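You operate a simulated robot arm through the tools that you are given. There is no shell and no other tool. Be economical: measure what you need, move in short steps, check, and stop when the job is done.

Carry out the task below with a simulated two-armed robot. There is one attempt and no reset: what you move stays moved.

TASK
Load the tray and carry it to the side table in both hands.
Fine: it takes the yellow cup, the brown cup and the orange jug; the other cup stays. Set down upright: orange jug.

It is judged by the outcome, as a careful person would: the job done as asked, and still so three seconds after it is handed in. It fails if anything else is knocked over, pushed out of place, dropped, spilled or broken.

THE ROBOT
Two 7-joint arms with two-finger parallel grippers on one trunk, on a base that drives. Base frame: it is fixed to the floor where the robot stands at the start and does not move with it; the origin is under the middle of the robot, x ahead of it, y to its left, z up. Units: cm, degrees, N and s.
The left shoulder is at the start at [5, 18.7, 81], the right one opposite. With the tool pointing down near the work surface each hand reaches from about 10 to 66 cm from the robot's upright axis, wherever it stands, measured 20 degrees to its own side. Places, roughly: purple mug [400, 100, 75]; teapot [200, -75, 50]; top of the side table [170, 90, 60]; tray [60, 0, 40]. Payload 3.43 kg a hand.
The TCP of each hand is the grasp point between the finger pads, 3 cm short of the fingertips. In the tool frame z runs along the fingers and y along their closing line. The gripper opens to 9.4 cm. The fingers are 2.8 cm wide and 1 cm thick; the gripper's body (5 by 9.6 cm) begins 5.5 cm behind the TCP.
Orientation is that of the tool frame in the base frame, as a unit quaternion [x, y, z, w]. With the fingers straight down and closing along the base's y, the tool's x points along the base's -x, its y along +y and its z along -z.

THE INTERFACE
- The arms move only by the tool servo_tool. It takes "left_deltas", "right_deltas" or both (then of equal length, played together; a hand with none holds still); each is a list of rows, each a list of 7 numbers: the gripper command, from -1 (shut) to 1 (fully open), values between in proportion, then the shift along the base's x, y, z in mm, then the turn, a rotation vector about the base's x, y, z in rad. In form: [[grip, tx, ty, tz, ax, ay, az], ...]. A call has 1 to 10 rows; each row shifts and turns the commanded pose from where the row before left it. A row lasts 0.2 s, in which the tool goes at most 5 cm and 8.6 degrees; a call with a longer step from one row to the next is refused whole, and so is a gripper value outside its range. Where a pose cannot be reached the arm comes as near as it can. A force on the tool above 40 N (or 10 N above the force at the start of the call, whichever is more), or a blocked arm, ends the call early, and 0.2 s more pass. The fingers move at their own pace (about 15.3 cm/s each) and stop on an object; they squeeze with about 27 N. The grip force told is the motor's: it shows also when the fingers shut on nothing. Time passes only in rows, and 0.2 s behind the last, so rows that do not move let the fingers close. The reply holds the time, the measured pose of the TCP, the force on the tool along the base axes, the opening and the grip force, in the units named above and with some noise, with the torque about the TCP (base axes, N m) and any sound that the robot's microphone picked up.
- Cameras (640 x 400 px; columns grow to the right, rows downward): "scene" is now at [14.55, -1.44, 97.23]; the picture's right is [-0.14, -0.99, 0.00], its down [-0.56, 0.08, -0.82] and it looks along [0.82, -0.11, -0.57] (base axes); focal length 249 px, centre (320, 200). "left" rides on the left gripper at [7.6, -1.4, -10.3] in its tool frame; the picture's right is [0.18, 0.98, 0.00], its down [-0.75, 0.14, -0.64] and it looks along [-0.63, 0.12, 0.77] (tool axes); focal length 243 px, centre (320, 200). "right" rides on the right gripper at [7.6, 1.4, -10.2] in its tool frame; the picture's right is [-0.18, 0.98, 0.00], its down [-0.75, -0.14, -0.64] and it looks along [-0.63, -0.12, 0.77] (tool axes); focal length 243 px, centre (320, 200). There is no depth. A picture from a camera that has moved, and an enlarged one, comes with that camera's place and axes in the base frame and with its lens.
- capture(camera): a new picture of that camera. The clock stands still meanwhile.
- move_column(by): slides the trunk up (or, below 0, down) by that many cm; the arms and the scene camera ride with it, the base frame stays. It gives what a move gives, with no picture.
- steer(legs): drives the robot by 1 to 6 legs, each [ahead, left, turn to the left] in cm, cm and degrees, along the robot's own axes; the way and the turn of a leg run together, so that a leg with both is an arc; at most 150 cm and 180 degrees a leg. The arms and the cameras ride along, it lands a little off, and it stops where it bumps. It gives what a move gives.
- head_to(pan, tilt): turns the head with the scene camera to pan (to the left, within 80 degrees either way) and tilt (down, from -29 to 69), counted from straight ahead of the robot. It gives what a move gives.
- inspect(camera, box): a new picture of the part [left, top, right, bottom] of that camera's present view, enlarged. The clock stands still meanwhile.
- finish_job(): hands the job in; it is judged then, once.

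Work in short steps. Places have to be worked out from the pictures, the camera data and where the tool is seen: move nearer, look again, correct. Check each grasp and each placing, and mend what went wrong. You have 120 turns and 92 pictures in all, those below and enlarged ones among them. Open the grippers and draw the arms clear of the work before you hand the job in, unless the task says otherwise; then end with one line.

The tools are called as name(argument=value, ...) on one line, values as JSON. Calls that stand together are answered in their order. servo_tool: Moves the arms, as the interface text tells. Its arguments: {"type":"object","properties":{"left_deltas":{"type":"array","items":{"type":"array","items":{"type":"number"}}},"right_deltas":{"type":"array","items":{"type":"array","items":{"type":"number"}}}},"required":[]} The other tools are called the same way: move_column (by) slides the trunk up or down; steer (legs) drives the base; head_to (pan, tilt) turns the head that bears the scene camera; capture (camera) takes a picture; inspect (camera, box) takes an enlarged picture of a part of a camera's view; finish_job () hands the job in.

At the start:

```text
t: 0.0
left_tcp_pos: [38.57, 11.57, 77.86]
left_tool_rot: [0.0, 1.0, 0.0, 0.0]
left_ft_force: [0.0, 0.1, -0.5]
left_ft_torque: [0.0, 0.01, 0.01]
left_finger_gap: 9.42
left_grasp_force: 0.1
right_tcp_pos: [41.41, -21.23, 72.24]
right_tool_rot: [0.0, 1.0, 0.0, 0.0]
right_ft_force: [-0.1, -0.2, -0.1]
right_ft_torque: [0.02, -0.01, 0.02]
right_finger_gap: 9.38
right_grasp_force: 0.1
trunk travel left (down, up): [-2.5, 40.7]
robot x, y, heading: [0.04, -0.24, 0.3]
head pan, tilt: [-7.9, 34.5]
```

scene: 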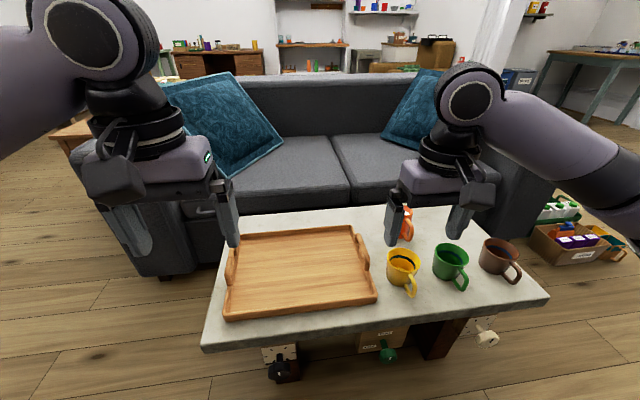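
right: 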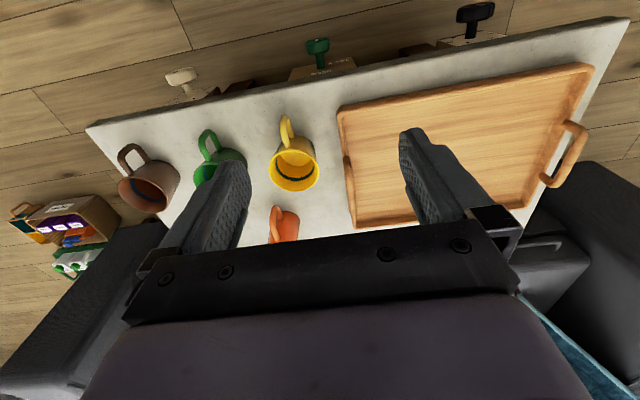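
left: 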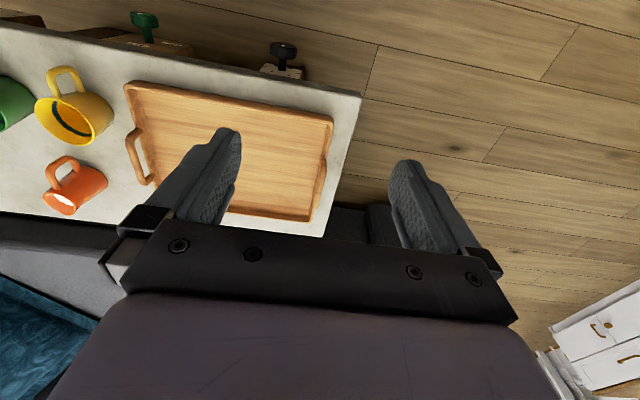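

The tray stands left of centre, with the cups and orange jug to the right of it. I look closer at the cups and jug before planning.

inspect(camera="scene", box=[360, 190, 560, 315])

inspect(camera="right", box=[80, 60, 400, 260])

inspect(camera="scene", box=[190, 200, 400, 331])

```text
3.20 times, centred on (460, 252) of scene
camera zoom: at [14.55, -1.44, 97.23], right [-0.14, -0.99, 0.0], down [-0.56, 0.08, -0.82], along [0.82, -0.11, -0.57], focal length 796 px, centre (-128, 32)
```

zoom: 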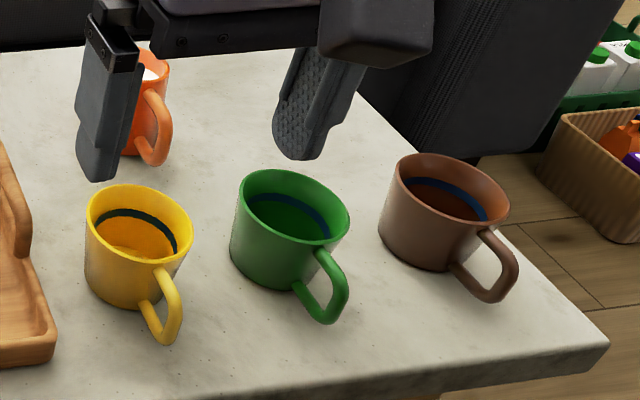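

```text
2.00 times, centred on (240, 160) of right
camera zoom: at [33.73, -19.83, 82.41], right [0.18, 0.98, 0.0], down [0.75, -0.14, 0.64], along [0.63, -0.12, -0.77], focal length 485 px, centre (480, 280)
```

zoom: 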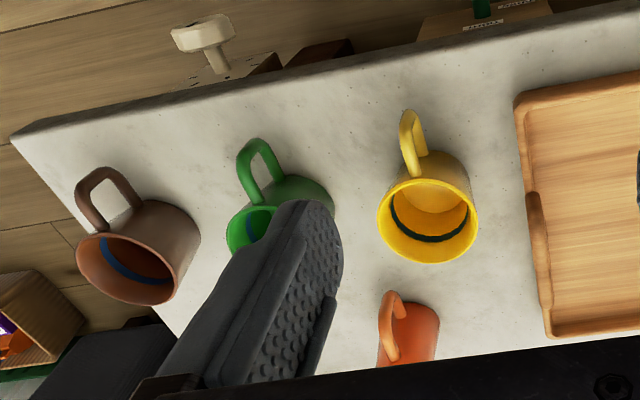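

```text
3.05 times, centred on (295, 266) of scene
camera zoom: at [14.55, -1.44, 97.23], right [-0.14, -0.99, 0.0], down [-0.56, 0.08, -0.82], along [0.82, -0.11, -0.57], focal length 758 px, centre (396, 0)
```

zoom: 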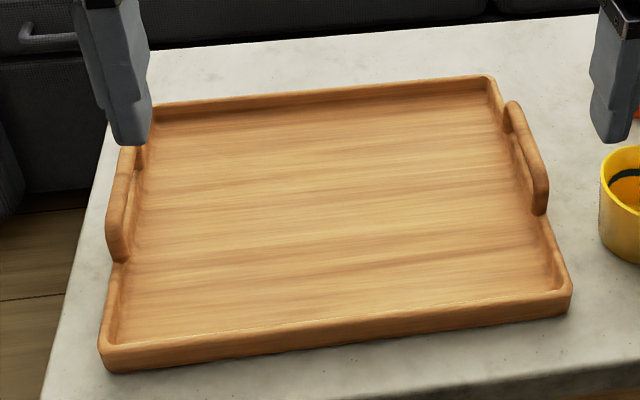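

Everything is upright. I raise the right arm off to the side for a clear view, and look toward the side table.

servo_tool(right_deltas=[[1, -30, -30, 15, 0, 0, 0], [1, -30, -30, 15, 0, 0, 0], [1, -30, -30, 15, 0, 0, 0], [1, -30, -30, 15, 0, 0, 0], [1, 0, 0, 0, 0, 0, 0]], left_deltas=[[1, -30, 30, 0, 0, 0, 0], [1, -30, 30, 0, 0, 0, 0], [1, -30, 30, 0, 0, 0, 0], [1, -20, 20, 0, 0, 0, 0], [1, 0, 0, 0, 0, 0, 0]])

head_to(pan=30, tilt=15)

capture(camera="scene")

head_to(pan=-15, tilt=45)

capture(camera="scene")

```text
t: 1.2
left_tcp_pos: [27.36, 22.58, 77.94]
left_tool_rot: [0.0, 1.0, 0.0, -0.001]
left_ft_force: [-0.1, -0.1, -0.3]
left_ft_torque: [0.01, 0.01, 0.02]
left_finger_gap: 9.39
left_grasp_force: 0.1
right_tcp_pos: [29.19, -33.17, 78.25]
right_tool_rot: [-0.001, 1.0, -0.001, 0.0]
right_ft_force: [0.6, 0.2, -0.1]
right_ft_torque: [0.0, -0.01, 0.02]
right_finger_gap: 9.43
right_grasp_force: 0.1
trunk travel left (down, up): [-2.5, 40.7]
robot x, y, heading: [-0.06, -0.05, 0.1]
head pan, tilt: [-7.9, 34.5]
```

```text
t: 2.2
left_tcp_pos: [27.5, 22.57, 77.92]
left_tool_rot: [0.0, 1.0, 0.0, 0.0]
left_ft_force: [-0.3, -0.1, -0.2]
left_ft_torque: [0.0, -0.01, 0.01]
left_finger_gap: 9.4
left_grasp_force: 0.0
right_tcp_pos: [29.27, -33.2, 78.16]
right_tool_rot: [0.0, 1.0, -0.001, 0.0]
right_ft_force: [-0.1, 0.5, 0.5]
right_ft_torque: [-0.03, -0.02, 0.01]
right_finger_gap: 9.4
right_grasp_force: 0.0
trunk travel left (down, up): [-2.5, 40.7]
robot x, y, heading: [0.02, 0.12, -0.2]
head pan, tilt: [30.0, 15.0]
```

```text
85 pictures are left
camera scene: at [13.89, 4.43, 100.36], right [0.5, -0.87, 0.0], down [-0.22, -0.13, -0.97], along [0.84, 0.48, -0.26], focal length 249 px, centre (320, 200)
```

scene: 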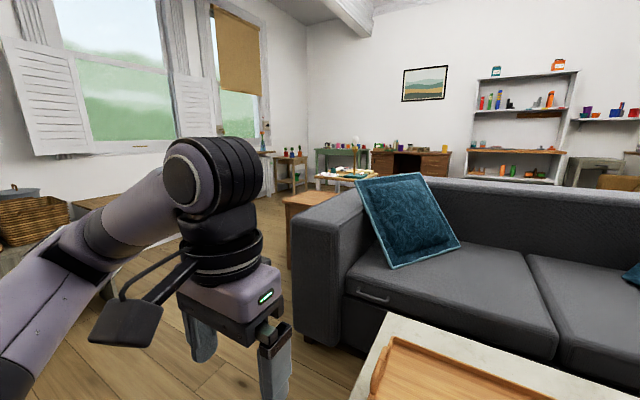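

```text
t: 3.4
left_tcp_pos: [27.59, 22.58, 77.93]
left_tool_rot: [0.001, 1.0, 0.0, 0.0]
left_ft_force: [0.0, 0.1, 0.5]
left_ft_torque: [-0.02, 0.0, -0.01]
left_finger_gap: 9.4
left_grasp_force: 0.0
right_tcp_pos: [29.19, -33.12, 78.14]
right_tool_rot: [-0.001, 1.0, 0.0, 0.0]
right_ft_force: [-0.9, -0.2, 0.1]
right_ft_torque: [0.01, 0.04, -0.01]
right_finger_gap: 9.38
right_grasp_force: 0.0
trunk travel left (down, up): [-2.5, 40.7]
robot x, y, heading: [-0.26, 0.12, 0.3]
head pan, tilt: [-15.0, 45.0]
```

```text
84 pictures are left
camera scene: at [13.66, -2.33, 95.68], right [-0.26, -0.97, 0.0], down [-0.68, 0.18, -0.71], along [0.68, -0.18, -0.71], focal length 249 px, centre (320, 200)
```

scene: 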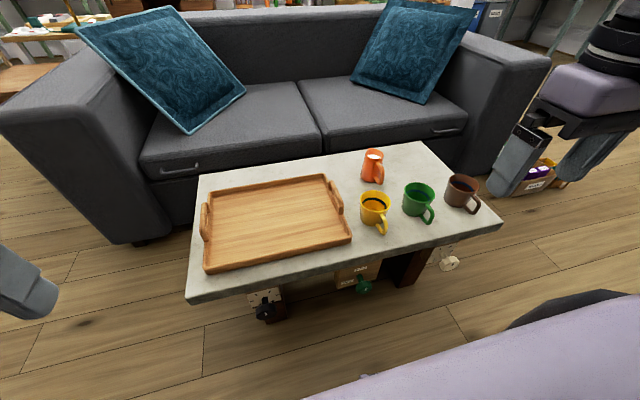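

The side table is the wooden one beyond the sofa's left arm. Now I zoom on the cups and jug to measure them.

inspect(camera="scene", box=[340, 140, 500, 240])

inspect(camera="scene", box=[180, 160, 372, 280])

capture(camera="right")

```text
4.00 times, centred on (420, 190) of scene
camera zoom: at [13.66, -2.33, 95.68], right [-0.26, -0.97, 0.0], down [-0.68, 0.18, -0.71], along [0.68, -0.18, -0.71], focal length 995 px, centre (-80, 240)
```

zoom: 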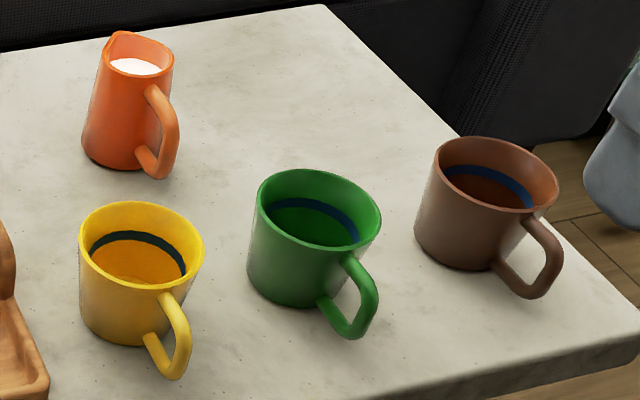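

```text
3.33 times, centred on (276, 220) of scene
camera zoom: at [13.66, -2.33, 95.68], right [-0.26, -0.97, 0.0], down [-0.68, 0.18, -0.71], along [0.68, -0.18, -0.71], focal length 829 px, centre (467, 133)
```

zoom: 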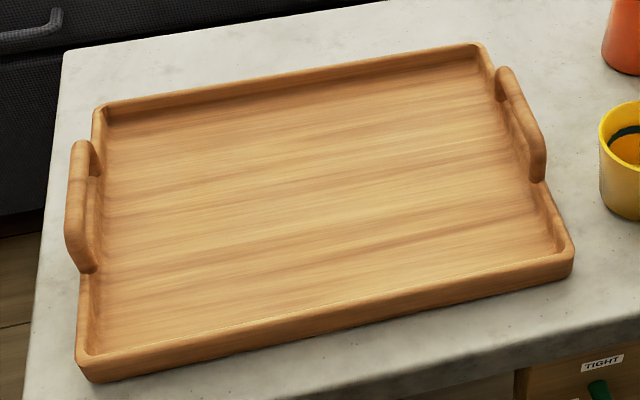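

```text
81 pictures are left
camera right: at [21.56, -31.78, 88.43], right [0.18, 0.98, 0.0], down [0.75, -0.14, 0.64], along [0.63, -0.12, -0.77], focal length 243 px, centre (320, 200)
```

right: 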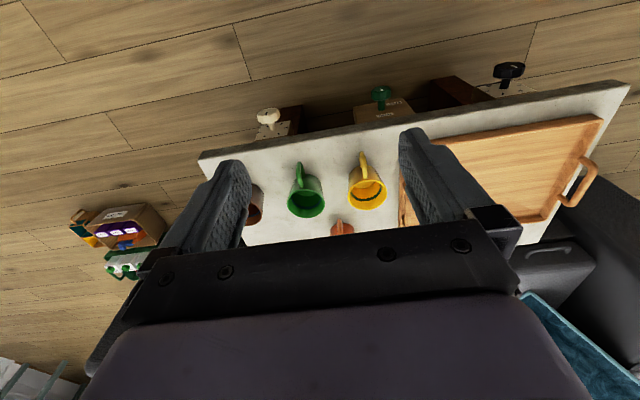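

Estimated: yellow cup (53.6,-27.9), green (53.9,-41), brown (53.2,-54.5), all about 8 cm wide with handles toward -x; jug (70.8,-34.3), holding milk. The jug is out of reach, so I check how much room the base has ahead.

head_to(pan=0, tilt=69)

capture(camera="scene")

```text
t: 4.2
left_tcp_pos: [27.54, 22.5, 77.87]
left_tool_rot: [0.001, 1.0, 0.0, 0.0]
left_ft_force: [0.1, 0.3, -0.4]
left_ft_torque: [0.01, 0.02, -0.02]
left_finger_gap: 9.4
left_grasp_force: 0.0
right_tcp_pos: [29.31, -33.18, 78.22]
right_tool_rot: [0.0, 1.0, 0.0, -0.001]
right_ft_force: [0.4, -0.4, 0.3]
right_ft_torque: [0.0, -0.01, 0.02]
right_finger_gap: 9.42
right_grasp_force: 0.1
trunk travel left (down, up): [-2.5, 40.7]
robot x, y, heading: [0.01, -0.03, 0.2]
head pan, tilt: [0.0, 68.8]
```

```text
80 pictures are left
camera scene: at [11.4, -0.23, 92.8], right [0.0, -1.0, 0.0], down [-0.93, 0.0, -0.36], along [0.36, 0.0, -0.93], focal length 249 px, centre (320, 200)
```

scene: 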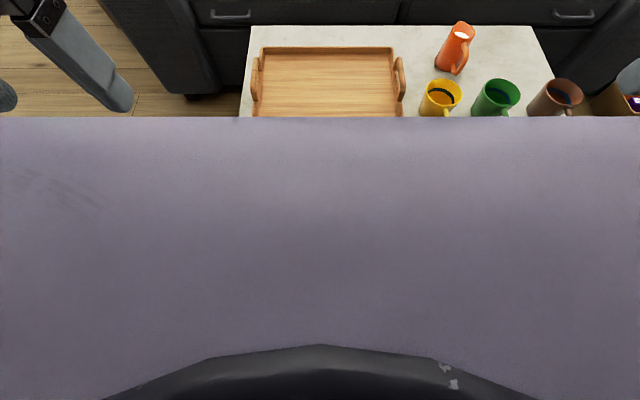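

The base front is at roughly x<25 and the table edge at x≈42.5, so I drive 13 cm ahead and 12 cm to the right to bring the jug into the right hand's reach.

steer(legs=[[0, -12, 0], [13, 0, 0]])

head_to(pan=-20, tilt=45)

capture(camera="scene")

```text
t: 6.2
left_tcp_pos: [35.49, 10.99, 77.91]
left_tool_rot: [0.0, 1.0, 0.0, -0.002]
left_ft_force: [0.7, 0.2, -0.4]
left_ft_torque: [0.0, -0.02, 0.0]
left_finger_gap: 9.41
left_grasp_force: 0.0
right_tcp_pos: [37.27, -44.73, 78.08]
right_tool_rot: [0.001, 1.0, -0.001, -0.001]
right_ft_force: [0.2, 0.4, 1.1]
right_ft_torque: [0.01, 0.0, 0.03]
right_finger_gap: 9.39
right_grasp_force: 0.1
trunk travel left (down, up): [-2.5, 40.7]
robot x, y, heading: [7.98, -11.58, 0.2]
head pan, tilt: [0.0, 68.8]
stopped in leg 2: the robot was blocked; the commanded pose is now the measured one
```

```text
t: 7.1
left_tcp_pos: [35.57, 10.99, 77.95]
left_tool_rot: [0.001, 1.0, -0.001, -0.002]
left_ft_force: [0.5, -0.4, 0.0]
left_ft_torque: [-0.02, 0.03, -0.01]
left_finger_gap: 9.4
left_grasp_force: 0.1
right_tcp_pos: [37.19, -44.68, 78.15]
right_tool_rot: [0.0, 1.0, -0.001, -0.001]
right_ft_force: [0.1, -0.9, 0.0]
right_ft_torque: [0.01, 0.02, -0.02]
right_finger_gap: 9.37
right_grasp_force: 0.0
trunk travel left (down, up): [-2.5, 40.7]
robot x, y, heading: [8.02, -11.33, 0.0]
head pan, tilt: [-20.0, 45.0]
```

```text
79 pictures are left
camera scene: at [21.41, -14.58, 95.67], right [-0.34, -0.94, 0.0], down [-0.67, 0.24, -0.71], along [0.66, -0.24, -0.71], focal length 249 px, centre (320, 200)
```

scene: 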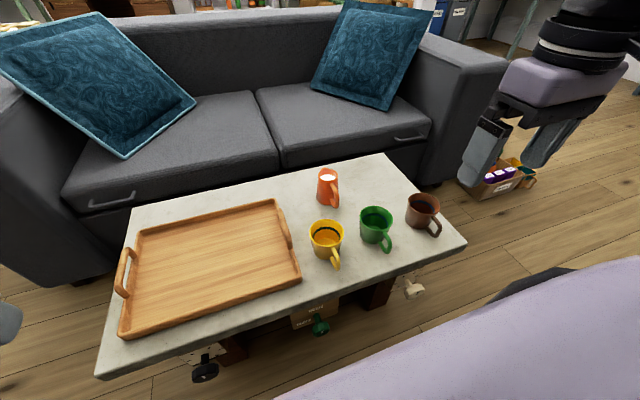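

The base stopped against the table at x=8; nothing on it has shifted. I back off slightly and bring the left hand above the yellow cup (left shoulder can reach both it and the tray).

steer(legs=[[-0.6, 0, 0]])

servo_tool(left_deltas=[[1, 19, -40, -10, 0, 0, 0], [1, 19, -40, -10, 0, 0, 0], [1, 19, -40, -10, 0, 0, 0], [1, 19, -40, -10, 0, 0, 0], [1, 19, -40, -15, 0, 0, 0], [1, 19, -40, -15, 0, 0, 0], [1, 19, -40, -20, 0, 0, 0], [1, 19, -40, -20, 0, 0, 0], [1, 19, -40, -20, 0, 0, 0], [1, 12, -30, -20, 0, 0, 0]], right_deltas=[[1, 0, -20, 0, 0, 0, 0], [1, 0, -20, 0, 0, 0, 0], [1, 0, -20, 0, 0, 0, 0], [1, 0, 0, 0, 0, 0, 0], [1, 0, 0, 0, 0, 0, 0], [1, 0, 0, 0, 0, 0, 0], [1, 0, 0, 0, 0, 0, 0], [1, 0, 0, 0, 0, 0, 0], [1, 0, 0, 0, 0, 0, 0], [1, 0, 0, 0, 0, 0, 0]])

capture(camera="left")

capture(camera="scene")

```text
t: 7.8
left_tcp_pos: [34.84, 10.94, 77.9]
left_tool_rot: [0.0, 1.0, 0.0, -0.002]
left_ft_force: [-0.5, 0.9, 0.4]
left_ft_torque: [0.0, 0.01, -0.01]
left_finger_gap: 9.4
left_grasp_force: 0.0
right_tcp_pos: [36.71, -44.72, 78.11]
right_tool_rot: [0.0, 1.0, 0.0, -0.001]
right_ft_force: [-1.0, -0.3, 0.1]
right_ft_torque: [0.02, 0.02, 0.02]
right_finger_gap: 9.42
right_grasp_force: 0.1
trunk travel left (down, up): [-2.5, 40.7]
robot x, y, heading: [7.27, -11.91, -0.2]
head pan, tilt: [-20.0, 45.0]
```

```text
t: 10.2
left_tcp_pos: [53.86, -22.97, 64.45]
left_tool_rot: [-0.026, 1.0, 0.005, -0.006]
left_ft_force: [0.0, -0.3, 0.7]
left_ft_torque: [-0.01, -0.01, -0.01]
left_finger_gap: 9.39
left_grasp_force: 0.1
left hand out of reach, approached as far as the arm can: row 10
right_tcp_pos: [36.59, -50.75, 78.02]
right_tool_rot: [-0.001, 1.0, -0.001, -0.001]
right_ft_force: [-0.1, 0.3, -0.6]
right_ft_torque: [-0.01, 0.04, -0.02]
right_finger_gap: 9.4
right_grasp_force: 0.2
trunk travel left (down, up): [-2.5, 40.7]
robot x, y, heading: [7.23, -11.6, 0.1]
head pan, tilt: [-20.0, 45.0]
stopped in row 10 (left hand): the arm was blocked; the commanded pose is now the measured one
```

```text
78 pictures are left
camera left: at [46.35, -25.0, 74.83], right [-0.23, 0.97, 0.01], down [0.75, 0.17, 0.64], along [0.62, 0.16, -0.77], focal length 243 px, centre (320, 200)
```

left: 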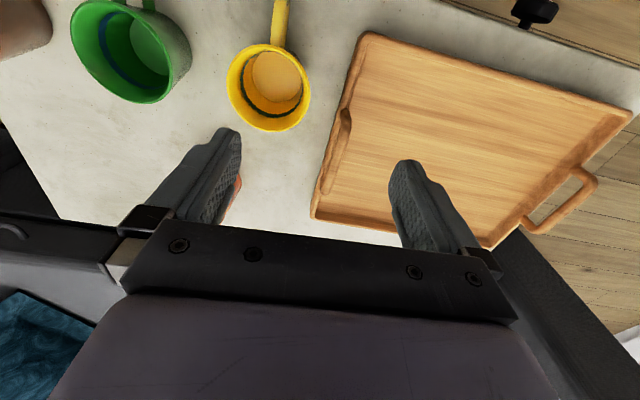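

```text
77 pictures are left
camera scene: at [20.82, -14.58, 95.68], right [-0.34, -0.94, 0.0], down [-0.66, 0.24, -0.71], along [0.66, -0.24, -0.71], focal length 249 px, centre (320, 200)
```

scene: 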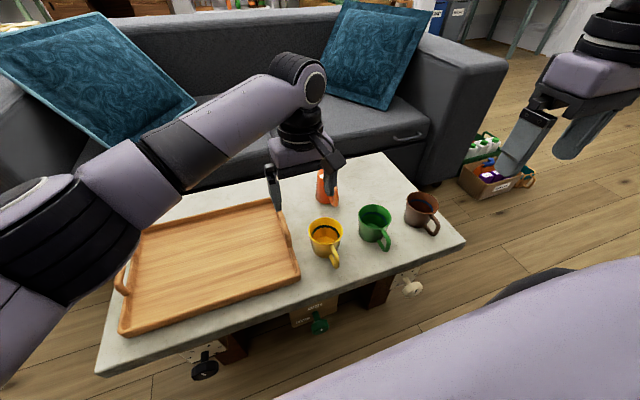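

The left arm can't reach inward that far. I retreat it and drive 13 cm further right, so left takes the yellow cup and right takes the brown one.

servo_tool(left_deltas=[[1, -10, 20, 20, 0.026, 0, 0], [1, -10, 30, 20, 0.026, 0, 0], [1, 0, 0, 0, 0, 0, 0]])

steer(legs=[[0, -14, 0]])

```text
t: 11.0
left_tcp_pos: [51.69, -18.19, 68.59]
left_tool_rot: [-0.025, 0.999, 0.032, -0.004]
left_ft_force: [0.6, 0.1, 1.6]
left_ft_torque: [-0.04, 0.0, 0.02]
left_finger_gap: 9.38
left_grasp_force: 0.1
right_tcp_pos: [36.55, -50.76, 78.13]
right_tool_rot: [0.0, 1.0, -0.001, -0.001]
right_ft_force: [0.1, 0.2, 0.2]
right_ft_torque: [0.02, 0.0, -0.02]
right_finger_gap: 9.4
right_grasp_force: 0.1
trunk travel left (down, up): [-2.5, 40.7]
robot x, y, heading: [7.39, -11.54, -0.1]
head pan, tilt: [-20.0, 45.0]
```

```text
t: 12.4
left_tcp_pos: [51.27, -32.34, 68.63]
left_tool_rot: [-0.024, 0.999, 0.03, -0.004]
left_ft_force: [-0.5, -0.2, 0.8]
left_ft_torque: [0.05, 0.0, 0.02]
left_finger_gap: 9.39
left_grasp_force: 0.0
right_tcp_pos: [36.18, -64.68, 78.1]
right_tool_rot: [0.0, 1.0, -0.001, -0.001]
right_ft_force: [0.0, -0.2, -0.2]
right_ft_torque: [0.03, 0.01, -0.02]
right_finger_gap: 9.4
right_grasp_force: 0.0
trunk travel left (down, up): [-2.5, 40.7]
robot x, y, heading: [7.21, -25.16, -0.2]
head pan, tilt: [-20.0, 45.0]
```

Now I straighten the left tool above the yellow cup and bring the right hand above the brown one, then look.

servo_tool(left_deltas=[[1, 4, 8, -10, -0.013, -0.002, -0.01], [1, 4, 8, -10, -0.013, -0.002, -0.01], [1, 4, 8, -15, -0.013, -0.002, -0.01], [1, 4, 8, -15, -0.013, -0.001, -0.01], [1, 4, 8, -18, -0.012, -0.001, -0.01], [1, 3, 4, -18, 0, 0, 0], [1, 0, 0, 0, 0, 0, 0]], right_deltas=[[1, 28, 17, -20, 0, 0, 0], [1, 28, 17, -28, 0, 0, 0], [1, 28, 17, -28, 0, 0, 0], [1, 28, 17, -28, 0, 0, 0], [1, 28, 17, -28, 0, 0, 0], [1, 28, 17, -28, 0, 0, 0], [1, 0, 0, 0, 0, 0, 0]])

capture(camera="left")

capture(camera="right")

capture(camera="scene")

```text
t: 14.0
left_tcp_pos: [53.83, -27.87, 59.86]
left_tool_rot: [0.002, 1.0, 0.0, 0.0]
left_ft_force: [0.5, -0.6, 0.1]
left_ft_torque: [0.02, -0.03, 0.03]
left_finger_gap: 9.41
left_grasp_force: 0.1
right_tcp_pos: [53.15, -54.64, 62.27]
right_tool_rot: [0.001, 1.0, -0.001, -0.001]
right_ft_force: [0.5, -0.4, -0.1]
right_ft_torque: [0.0, -0.04, -0.05]
right_finger_gap: 9.4
right_grasp_force: 0.1
trunk travel left (down, up): [-2.5, 40.7]
robot x, y, heading: [6.72, -25.54, -0.0]
head pan, tilt: [-20.0, 45.0]
```

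```text
76 pictures are left
camera left: at [46.14, -29.24, 70.29], right [-0.18, 0.98, 0.0], down [0.75, 0.14, 0.64], along [0.63, 0.11, -0.77], focal length 243 px, centre (320, 200)
```

left: 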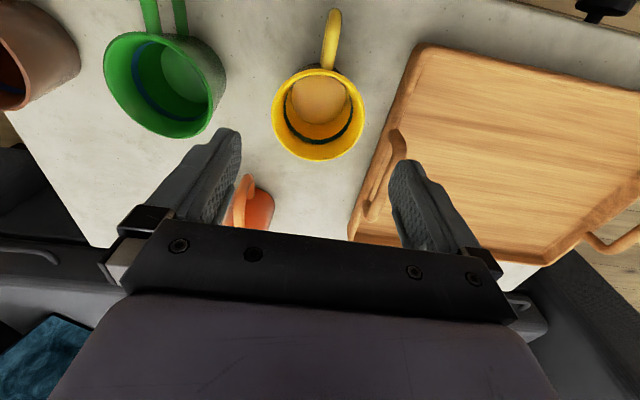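

```text
75 pictures are left
camera right: at [45.54, -53.22, 72.63], right [0.19, 0.98, 0.0], down [0.75, -0.14, 0.64], along [0.63, -0.12, -0.77], focal length 243 px, centre (320, 200)
```

right: 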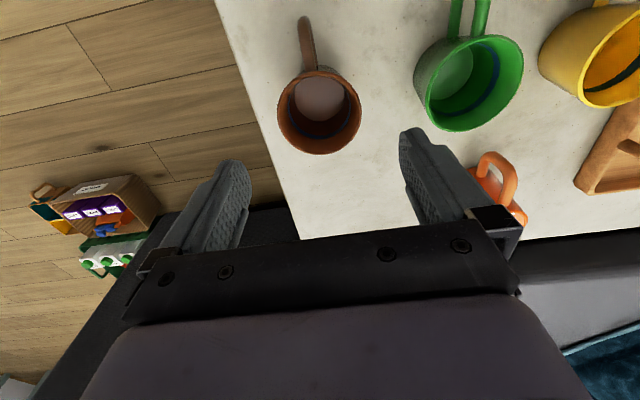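

```text
74 pictures are left
camera scene: at [20.47, -28.53, 95.68], right [-0.34, -0.94, 0.0], down [-0.66, 0.24, -0.71], along [0.66, -0.24, -0.71], focal length 249 px, centre (320, 200)
```

scene: 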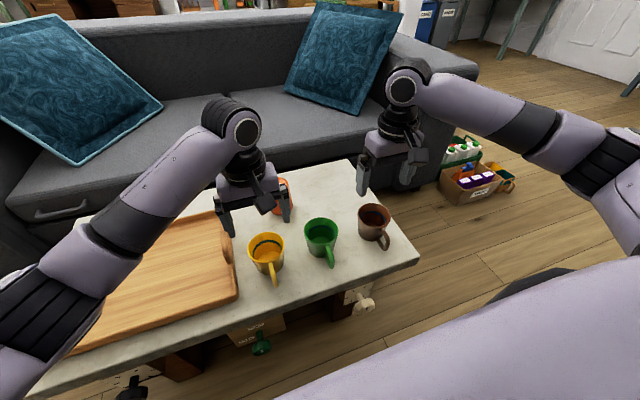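

Both hover readings put the cup centres within 0.5 cm of the tools (yellow (53.5,-28.0), brown (53.6,-54.9)). I correct and descend with both hands open, to TCP z≈47.

servo_tool(left_deltas=[[1, -3, -2, -30, 0, 0, 0], [1, 0, 0, -30, 0, 0, 0], [1, 0, 0, -30, 0, 0, 0], [1, 0, 0, -20, 0, 0, 0], [1, 0, 0, -18, 0, 0, 0], [1, 0, 0, 0, 0, 0, 0]], right_deltas=[[1, 4, -2, -35, 0, 0, 0], [1, 0, 0, -35, 0, 0, 0], [1, 0, 0, -35, 0, 0, 0], [1, 0, 0, -25, 0, 0, 0], [1, 0, 0, -22, 0, 0, 0], [1, 0, 0, 0, 0, 0, 0]])

capture(camera="left")

capture(camera="right")

```text
t: 15.4
left_tcp_pos: [53.4, -28.09, 47.11]
left_tool_rot: [0.001, 1.0, -0.001, 0.0]
left_ft_force: [-0.7, 0.2, -0.4]
left_ft_torque: [0.05, 0.05, 0.01]
left_finger_gap: 9.4
left_grasp_force: 0.0
right_tcp_pos: [53.48, -54.82, 47.0]
right_tool_rot: [0.001, 1.0, -0.001, -0.001]
right_ft_force: [-0.5, -0.3, -0.4]
right_ft_torque: [0.0, -0.01, -0.03]
right_finger_gap: 9.4
right_grasp_force: 0.0
trunk travel left (down, up): [-2.5, 40.7]
robot x, y, heading: [6.94, -25.28, 0.1]
head pan, tilt: [-20.0, 45.0]
```

```text
73 pictures are left
camera left: at [45.75, -29.41, 57.41], right [-0.18, 0.98, 0.0], down [0.75, 0.14, 0.64], along [0.63, 0.11, -0.77], focal length 243 px, centre (320, 200)
```

left: 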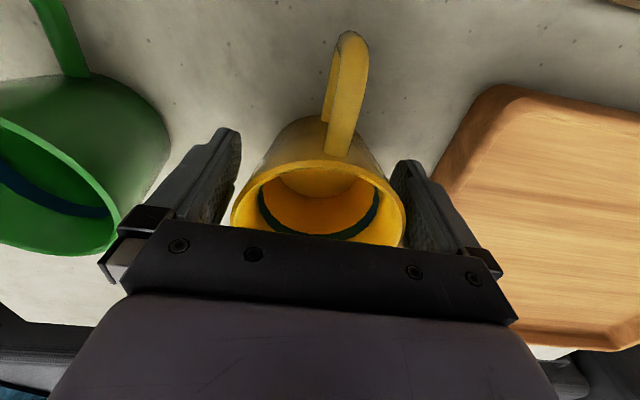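

```text
72 pictures are left
camera right: at [45.75, -53.36, 57.23], right [0.19, 0.98, 0.0], down [0.75, -0.14, 0.64], along [0.63, -0.12, -0.77], focal length 243 px, centre (320, 200)
```

right: 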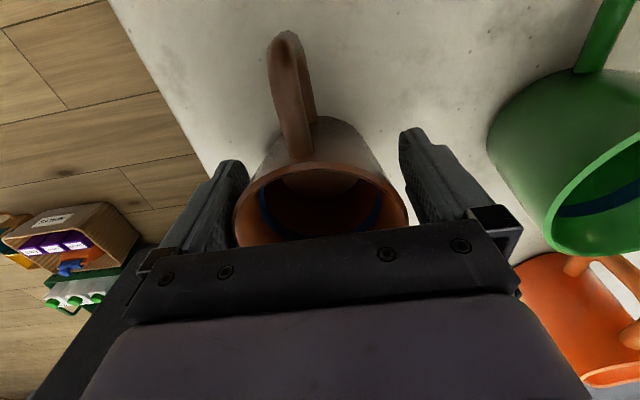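

Both cups sit between the fingers. I close both grippers.

servo_tool(left_deltas=[[0.7, 0, 0, 0, 0, 0, 0], [0.4, 0, 0, 0, 0, 0, 0], [-1, 0, 0, 0, 0, 0, 0], [-1, 0, 0, 0, 0, 0, 0], [-1, 0, 0, 0, 0, 0, 0]], right_deltas=[[0.7, 0, 0, 0, 0, 0, 0], [0.4, 0, 0, 0, 0, 0, 0], [-1, 0, 0, 0, 0, 0, 0], [-1, 0, 0, 0, 0, 0, 0], [-1, 0, 0, 0, 0, 0, 0]])

```text
t: 16.6
left_tcp_pos: [53.5, -27.97, 47.15]
left_tool_rot: [0.002, 1.0, -0.001, -0.001]
left_ft_force: [0.3, -0.9, 0.6]
left_ft_torque: [-0.05, 0.03, 0.01]
left_finger_gap: 8.12
left_grasp_force: 27.4
right_tcp_pos: [53.41, -54.82, 46.96]
right_tool_rot: [0.0, 1.0, 0.0, -0.001]
right_ft_force: [0.8, 0.0, 0.6]
right_ft_torque: [-0.05, 0.02, 0.06]
right_finger_gap: 8.12
right_grasp_force: 27.5
trunk travel left (down, up): [-2.5, 40.7]
robot x, y, heading: [6.91, -25.74, -0.1]
head pan, tilt: [-20.0, 45.0]
```

Both hold at 8.1 cm with full grip force. I lift both gently 11 cm.

servo_tool(left_deltas=[[-1, 0, 0, 5, 0, 0, 0], [-1, 0, 0, 12, 0, 0, 0], [-1, 0, 0, 20, 0, 0, 0], [-1, 0, 0, 25, 0, 0, 0], [-1, 0, 0, 25, 0, 0, 0], [-1, 0, 0, 15, 0, 0, 0], [-1, 0, 0, 8, 0, 0, 0], [-1, 0, 0, 0, 0, 0, 0]], right_deltas=[[-1, 0, 0, 5, 0, 0, 0], [-1, 0, 0, 12, 0, 0, 0], [-1, 0, 0, 20, 0, 0, 0], [-1, 0, 0, 25, 0, 0, 0], [-1, 0, 0, 25, 0, 0, 0], [-1, 0, 0, 15, 0, 0, 0], [-1, 0, 0, 8, 0, 0, 0], [-1, 0, 0, 0, 0, 0, 0]])

capture(camera="scene")

```text
t: 18.4
left_tcp_pos: [53.17, -28.26, 58.21]
left_tool_rot: [0.002, 1.0, -0.001, -0.001]
left_ft_force: [-0.4, 0.1, -1.3]
left_ft_torque: [-0.01, 0.02, -0.01]
left_finger_gap: 8.12
left_grasp_force: 27.4
right_tcp_pos: [53.43, -54.69, 57.99]
right_tool_rot: [0.002, 1.0, -0.002, 0.0]
right_ft_force: [1.0, -0.1, -1.5]
right_ft_torque: [-0.02, -0.01, -0.02]
right_finger_gap: 8.15
right_grasp_force: 27.3
trunk travel left (down, up): [-2.5, 40.7]
robot x, y, heading: [7.08, -25.41, -0.1]
head pan, tilt: [-20.0, 45.0]
```

```text
71 pictures are left
camera scene: at [20.48, -28.53, 95.68], right [-0.34, -0.94, 0.0], down [-0.66, 0.24, -0.71], along [0.66, -0.24, -0.71], focal length 249 px, centre (320, 200)
```

scene: 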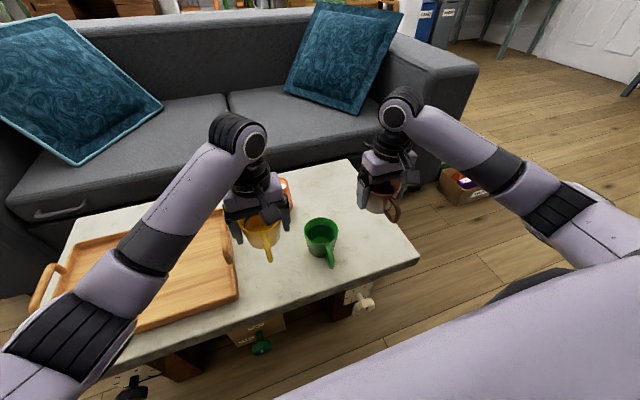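

Both cups are up. I carry the yellow cup over the tray with the left hand to (59.5, 7).

servo_tool(left_deltas=[[-1, 3, 15, 0, 0, 0, 0], [-1, 6, 30, 0, 0, 0, 0], [-1, 7, 40, 0, 0, 0, 0], [-1, 8, 45, 0, 0, 0, 0], [-1, 8, 45, 0, 0, 0, 0], [-1, 8, 45, 0, 0, 0, 0], [-1, 8, 45, 0, 0, 0, 0], [-1, 7, 40, 0, 0, 0, 0], [-1, 5, 30, 0, 0, 0, 0], [-1, 3, 15, 0, 0, 0, 0]])

head_to(pan=10, tilt=45)

capture(camera="scene")

capture(camera="left")

```text
t: 20.6
left_tcp_pos: [59.85, 6.99, 57.99]
left_tool_rot: [0.002, 1.0, -0.001, -0.001]
left_ft_force: [-0.6, 1.7, -2.7]
left_ft_torque: [0.03, 0.0, -0.01]
left_finger_gap: 8.15
left_grasp_force: 27.0
right_tcp_pos: [53.52, -54.62, 57.83]
right_tool_rot: [0.001, 1.0, -0.001, -0.001]
right_ft_force: [0.2, 0.0, -1.3]
right_ft_torque: [0.0, -0.02, 0.03]
right_finger_gap: 8.14
right_grasp_force: 26.9
trunk travel left (down, up): [-2.5, 40.7]
robot x, y, heading: [6.92, -25.25, 0.1]
head pan, tilt: [-20.0, 45.0]
```

```text
t: 21.5
left_tcp_pos: [59.65, 6.84, 58.12]
left_tool_rot: [0.002, 1.0, -0.001, -0.002]
left_ft_force: [0.5, -0.4, -1.7]
left_ft_torque: [0.02, 0.01, 0.01]
left_finger_gap: 8.12
left_grasp_force: 27.2
right_tcp_pos: [53.36, -54.72, 57.97]
right_tool_rot: [0.001, 1.0, -0.001, -0.001]
right_ft_force: [-0.1, 0.5, -1.7]
right_ft_torque: [-0.01, 0.01, -0.02]
right_finger_gap: 8.15
right_grasp_force: 27.3
trunk travel left (down, up): [-2.5, 40.7]
robot x, y, heading: [6.92, -25.58, 0.1]
head pan, tilt: [10.0, 45.0]
```

```text
70 pictures are left
camera scene: at [20.86, -24.34, 95.68], right [0.17, -0.99, 0.0], down [-0.7, -0.12, -0.71], along [0.7, 0.12, -0.71], focal length 249 px, centre (320, 200)
```

scene: 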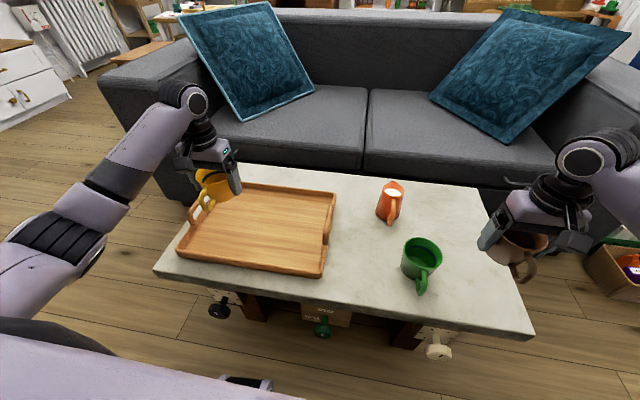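

```text
69 pictures are left
camera left: at [52.08, 5.5, 68.34], right [-0.18, 0.98, 0.0], down [0.76, 0.14, 0.64], along [0.63, 0.11, -0.77], focal length 243 px, centre (320, 200)
```

left: 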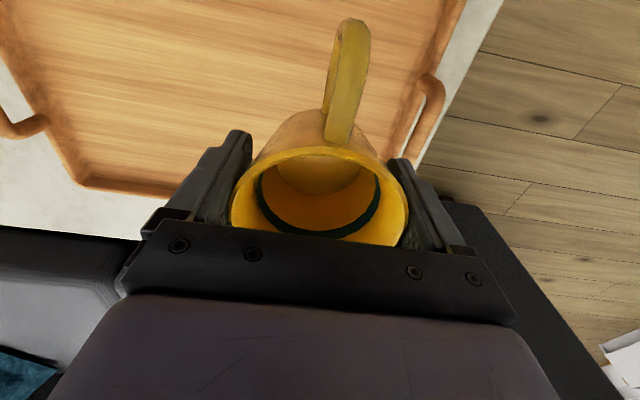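

The tray is at about x 49–74, y -20–15.5, so this spot is inside with clearance. I lower the yellow cup to just above the tray floor.

servo_tool(left_deltas=[[-1, 3, 2, -15, 0, 0, 0], [-1, 3, 0, -25, 0, 0, 0], [-1, 0, 0, -25, 0, 0, 0], [-1, 0, 0, -15, 0, 0, 0], [-1, 0, 0, -8, 0, 0, 0], [-1, 0, 0, -3, 0, 0, 0], [-1, 0, 0, 0, 0, 0, 0]])

inspect(camera="scene", box=[160, 150, 352, 270])

```text
t: 23.1
left_tcp_pos: [60.35, 7.11, 49.09]
left_tool_rot: [0.001, 1.0, 0.0, -0.001]
left_ft_force: [0.4, -0.5, -1.9]
left_ft_torque: [0.0, -0.01, 0.0]
left_finger_gap: 8.11
left_grasp_force: 27.2
right_tcp_pos: [53.36, -54.55, 57.95]
right_tool_rot: [0.001, 1.0, -0.001, -0.001]
right_ft_force: [0.3, -0.4, -1.2]
right_ft_torque: [-0.01, 0.0, 0.02]
right_finger_gap: 8.13
right_grasp_force: 26.8
trunk travel left (down, up): [-2.5, 40.7]
robot x, y, heading: [6.95, -25.46, 0.4]
head pan, tilt: [10.0, 45.0]
```

```text
3.33 times, centred on (256, 210) of scene
camera zoom: at [20.86, -24.33, 95.68], right [0.17, -0.99, 0.0], down [-0.7, -0.12, -0.71], along [0.7, 0.12, -0.71], focal length 829 px, centre (533, 167)
```

zoom: 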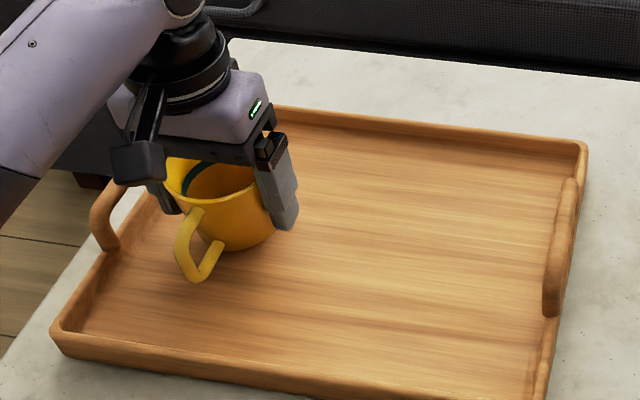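

The cup is nearly down and well inside. I lower in 2 mm steps until the force shows contact.

servo_tool(left_deltas=[[-1, 0, 0, -3, 0, 0, 0], [-1, 0, 0, -3, 0, 0, 0], [-1, 0, 0, -2, 0, 0, 0], [-1, 0, 0, 0, 0, 0, 0]])

```text
t: 24.1
left_tcp_pos: [60.32, 7.08, 48.22]
left_tool_rot: [0.002, 1.0, -0.001, -0.001]
left_ft_force: [-0.8, -0.8, -2.7]
left_ft_torque: [-0.01, -0.02, 0.02]
left_finger_gap: 8.15
left_grasp_force: 27.0
right_tcp_pos: [53.39, -54.74, 57.92]
right_tool_rot: [0.001, 1.0, -0.001, 0.0]
right_ft_force: [1.2, 0.4, -1.6]
right_ft_torque: [0.0, 0.01, 0.0]
right_finger_gap: 8.13
right_grasp_force: 27.1
trunk travel left (down, up): [-2.5, 40.7]
robot x, y, heading: [7.06, -25.3, -0.0]
head pan, tilt: [10.0, 45.0]
```

No contact yet; I continue down.

servo_tool(left_deltas=[[-1, 0, 0, -2, 0, 0, 0], [-1, 0, 0, -2, 0, 0, 0], [-1, 0, 0, 0, 0, 0, 0]])

```text
t: 24.9
left_tcp_pos: [60.29, 7.15, 47.76]
left_tool_rot: [0.002, 1.0, 0.0, 0.0]
left_ft_force: [-0.9, -0.8, 2.8]
left_ft_torque: [-0.05, 0.18, -0.01]
left_finger_gap: 8.12
left_grasp_force: 27.1
right_tcp_pos: [53.44, -54.71, 57.99]
right_tool_rot: [0.0, 1.0, -0.001, -0.001]
right_ft_force: [0.3, -0.1, -2.2]
right_ft_torque: [0.02, 0.01, 0.01]
right_finger_gap: 8.12
right_grasp_force: 27.0
trunk travel left (down, up): [-2.5, 40.7]
robot x, y, heading: [6.88, -25.4, -0.1]
head pan, tilt: [10.0, 45.0]
```

Contact at TCP z 47.8. I release and lift the left hand straight up, then retreat it.

servo_tool(left_deltas=[[0.8, 0, 0, 0, 0, 0, 0], [0.95, 0, 0, 0, 0, 0, 0], [0.95, 0, 0, 0, 0, 0, 0], [0.95, 0, 0, 20, 0, 0, 0], [0.95, 0, 0, 40, 0, 0, 0], [0.95, 0, 0, 40, 0, 0, 0], [1, 0, 0, 40, 0, 0, 0], [1, -30, 0, 30, 0, 0, 0], [1, -40, 0, 20, 0, 0, 0], [1, -40, 0, 0, 0, 0, 0]])

inspect(camera="scene", box=[160, 150, 480, 350])

```text
t: 27.1
left_tcp_pos: [49.51, 7.2, 66.52]
left_tool_rot: [0.001, 1.0, 0.0, -0.002]
left_ft_force: [-0.5, -0.6, -0.7]
left_ft_torque: [-0.01, 0.03, -0.03]
left_finger_gap: 9.38
left_grasp_force: 0.2
right_tcp_pos: [53.46, -54.65, 57.91]
right_tool_rot: [0.001, 1.0, -0.001, -0.001]
right_ft_force: [-0.7, 0.4, -1.7]
right_ft_torque: [-0.04, -0.04, 0.01]
right_finger_gap: 8.13
right_grasp_force: 26.5
trunk travel left (down, up): [-2.5, 40.7]
robot x, y, heading: [7.21, -25.35, -0.5]
head pan, tilt: [10.0, 45.0]
```

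```text
2.00 times, centred on (320, 250) of scene
camera zoom: at [20.86, -24.35, 95.68], right [0.17, -0.99, 0.0], down [-0.7, -0.12, -0.71], along [0.7, 0.12, -0.71], focal length 497 px, centre (320, 100)
```

zoom: 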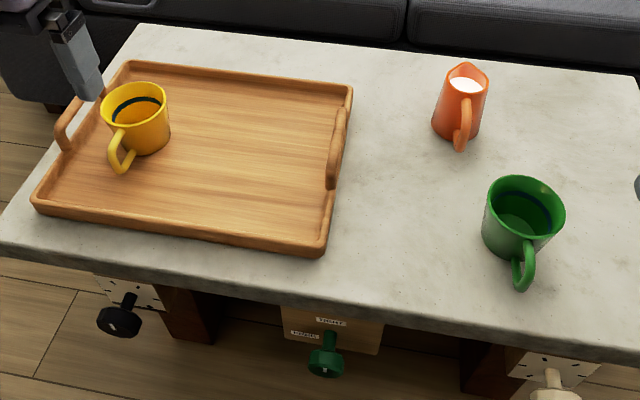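

Yellow stands on the tray. I raise the brown cup a bit more and drive 23 cm left.

servo_tool(right_deltas=[[-1, 0, 0, 10, 0, 0, 0], [-1, 0, 0, 20, 0, 0, 0], [-1, 0, 0, 20, 0, 0, 0], [-1, 0, 0, 10, 0, 0, 0], [-1, 0, 0, 0, 0, 0, 0]])

steer(legs=[[0, 23, 0]])

```text
t: 28.3
left_tcp_pos: [49.63, 7.19, 66.58]
left_tool_rot: [0.002, 1.0, -0.001, -0.001]
left_ft_force: [0.4, -0.2, -0.3]
left_ft_torque: [-0.01, -0.01, 0.03]
left_finger_gap: 9.4
left_grasp_force: 0.0
right_tcp_pos: [53.49, -54.61, 63.92]
right_tool_rot: [0.0, 1.0, -0.001, -0.001]
right_ft_force: [0.7, -0.1, -1.4]
right_ft_torque: [-0.01, 0.02, -0.01]
right_finger_gap: 8.13
right_grasp_force: 27.0
trunk travel left (down, up): [-2.5, 40.7]
robot x, y, heading: [7.47, -25.37, -0.0]
head pan, tilt: [10.0, 45.0]
```

```text
t: 30.0
left_tcp_pos: [49.39, 29.41, 66.57]
left_tool_rot: [-0.001, 1.0, 0.0, -0.001]
left_ft_force: [0.0, -0.4, 0.2]
left_ft_torque: [-0.02, 0.01, 0.0]
left_finger_gap: 9.41
left_grasp_force: 0.2
right_tcp_pos: [53.54, -32.46, 63.84]
right_tool_rot: [-0.001, 1.0, 0.0, -0.001]
right_ft_force: [0.0, 1.0, -1.6]
right_ft_torque: [-0.01, -0.02, -0.02]
right_finger_gap: 8.11
right_grasp_force: 27.1
trunk travel left (down, up): [-2.5, 40.7]
robot x, y, heading: [7.03, -3.29, 0.3]
head pan, tilt: [10.0, 45.0]
```

Now I carry the brown cup to (60.3,-11.5) above the tray and lower it partway.

servo_tool(right_deltas=[[-1, 5, 15, 0, 0, 0, 0], [-1, 10, 30, 0, 0, 0, 0], [-1, 14, 40, 0, 0, 0, 0], [-1, 15, 45, 0, 0, 0, 0], [-1, 12, 40, 0, 0, 0, 0], [-1, 8, 28, 0, 0, 0, 0], [-1, 4, 12, 0, 0, 0, 0], [-1, 0, 0, 0, 0, 0, 0], [-1, 0, 0, -25, 0, 0, 0], [-1, 0, 0, -25, 0, 0, 0]])

capture(camera="scene")

capture(camera="right")

```text
t: 32.2
left_tcp_pos: [49.39, 29.43, 66.48]
left_tool_rot: [0.0, 1.0, -0.001, -0.001]
left_ft_force: [0.1, 0.1, -0.4]
left_ft_torque: [0.02, -0.02, 0.0]
left_finger_gap: 9.44
left_grasp_force: 0.0
right_tcp_pos: [60.28, -11.69, 58.94]
right_tool_rot: [-0.001, 1.0, -0.001, -0.001]
right_ft_force: [-0.3, -1.3, -1.9]
right_ft_torque: [0.01, -0.01, -0.02]
right_finger_gap: 8.12
right_grasp_force: 27.0
trunk travel left (down, up): [-2.5, 40.7]
robot x, y, heading: [6.89, -3.37, 0.2]
head pan, tilt: [10.0, 45.0]
```

```text
66 pictures are left
camera scene: at [20.85, -2.24, 95.68], right [0.17, -0.98, 0.0], down [-0.7, -0.12, -0.71], along [0.7, 0.12, -0.71], focal length 249 px, centre (320, 200)
```

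scene: 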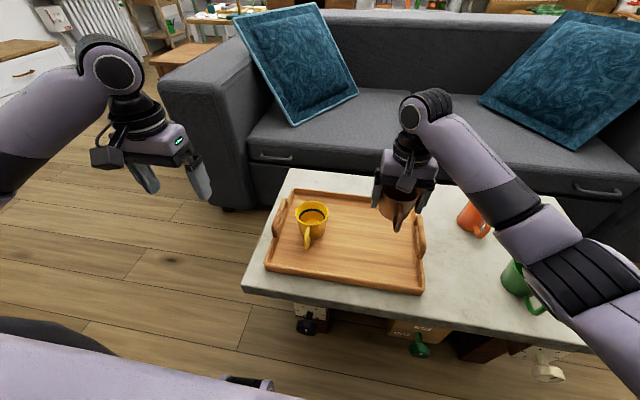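

```text
65 pictures are left
camera right: at [52.66, -10.24, 69.17], right [0.18, 0.98, 0.0], down [0.75, -0.14, 0.64], along [0.63, -0.12, -0.77], focal length 243 px, centre (320, 200)
```

right: 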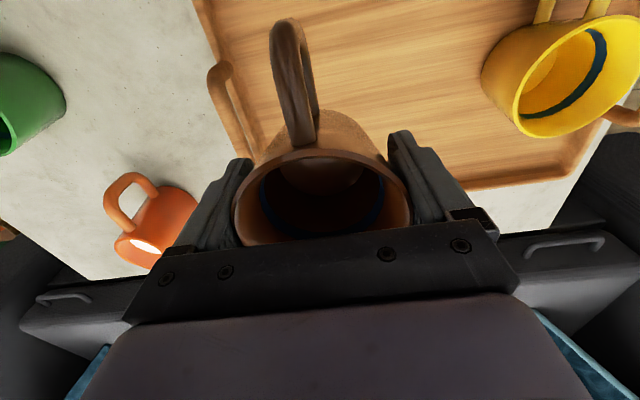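

I lower the brown cup, shifting 6 mm inward, down to just above contact.

servo_tool(right_deltas=[[-1, 0, 3, -20, 0, 0, 0], [-1, 0, 3, -30, 0, 0, 0], [-1, 0, 0, -30, 0, 0, 0], [-1, 0, 0, -15, 0, 0, 0], [-1, 0, 0, -8, 0, 0, 0], [-1, 0, 0, -4, 0, 0, 0], [-1, 0, 0, -3, 0, 0, 0], [-1, 0, 0, -2, 0, 0, 0], [-1, 0, 0, 0, 0, 0, 0]])

```text
t: 34.2
left_tcp_pos: [49.33, 29.39, 66.56]
left_tool_rot: [0.001, 1.0, -0.001, -0.001]
left_ft_force: [0.7, 0.3, -0.8]
left_ft_torque: [0.0, 0.03, 0.01]
left_finger_gap: 9.39
left_grasp_force: 0.2
right_tcp_pos: [60.33, -10.91, 47.77]
right_tool_rot: [-0.001, 1.0, -0.001, -0.002]
right_ft_force: [-1.3, -0.4, 3.3]
right_ft_torque: [-0.05, 0.17, 0.03]
right_finger_gap: 8.13
right_grasp_force: 27.4
trunk travel left (down, up): [-2.5, 40.7]
robot x, y, heading: [7.06, -3.26, 0.1]
head pan, tilt: [10.0, 45.0]
```

Contact. I release, lift straight up, and withdraw.

servo_tool(right_deltas=[[0.8, 0, 0, 0, 0, 0, 0], [0.95, 0, 0, 0, 0, 0, 0], [0.95, 0, 0, 0, 0, 0, 0], [0.95, 0, 0, 20, 0, 0, 0], [0.95, 0, 0, 40, 0, 0, 0], [0.95, 0, 0, 40, 0, 0, 0], [1, 0, 0, 40, 0, 0, 0], [1, 0, -40, 20, 0, 0, 0], [1, 0, -40, 0, 0, 0, 0], [1, 0, -40, 0, 0, 0, 0]])

inspect(camera="scene", box=[220, 150, 540, 350])

```text
t: 36.4
left_tcp_pos: [49.27, 29.46, 66.59]
left_tool_rot: [0.0, 1.0, -0.001, -0.001]
left_ft_force: [0.8, 0.5, -0.5]
left_ft_torque: [-0.02, 0.01, 0.02]
left_finger_gap: 9.39
left_grasp_force: 0.0
right_tcp_pos: [60.08, -22.85, 63.77]
right_tool_rot: [-0.002, 1.0, -0.001, -0.001]
right_ft_force: [-0.4, 0.5, -0.3]
right_ft_torque: [-0.02, 0.03, -0.01]
right_finger_gap: 9.42
right_grasp_force: 0.0
trunk travel left (down, up): [-2.5, 40.7]
robot x, y, heading: [7.13, -3.44, 0.2]
head pan, tilt: [10.0, 45.0]
```

```text
2.00 times, centred on (380, 250) of scene
camera zoom: at [20.85, -2.23, 95.68], right [0.17, -0.98, 0.0], down [-0.7, -0.12, -0.71], along [0.7, 0.12, -0.71], focal length 497 px, centre (200, 100)
```

zoom: 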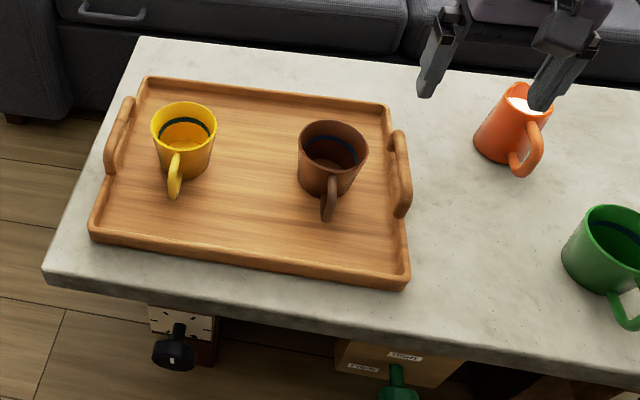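

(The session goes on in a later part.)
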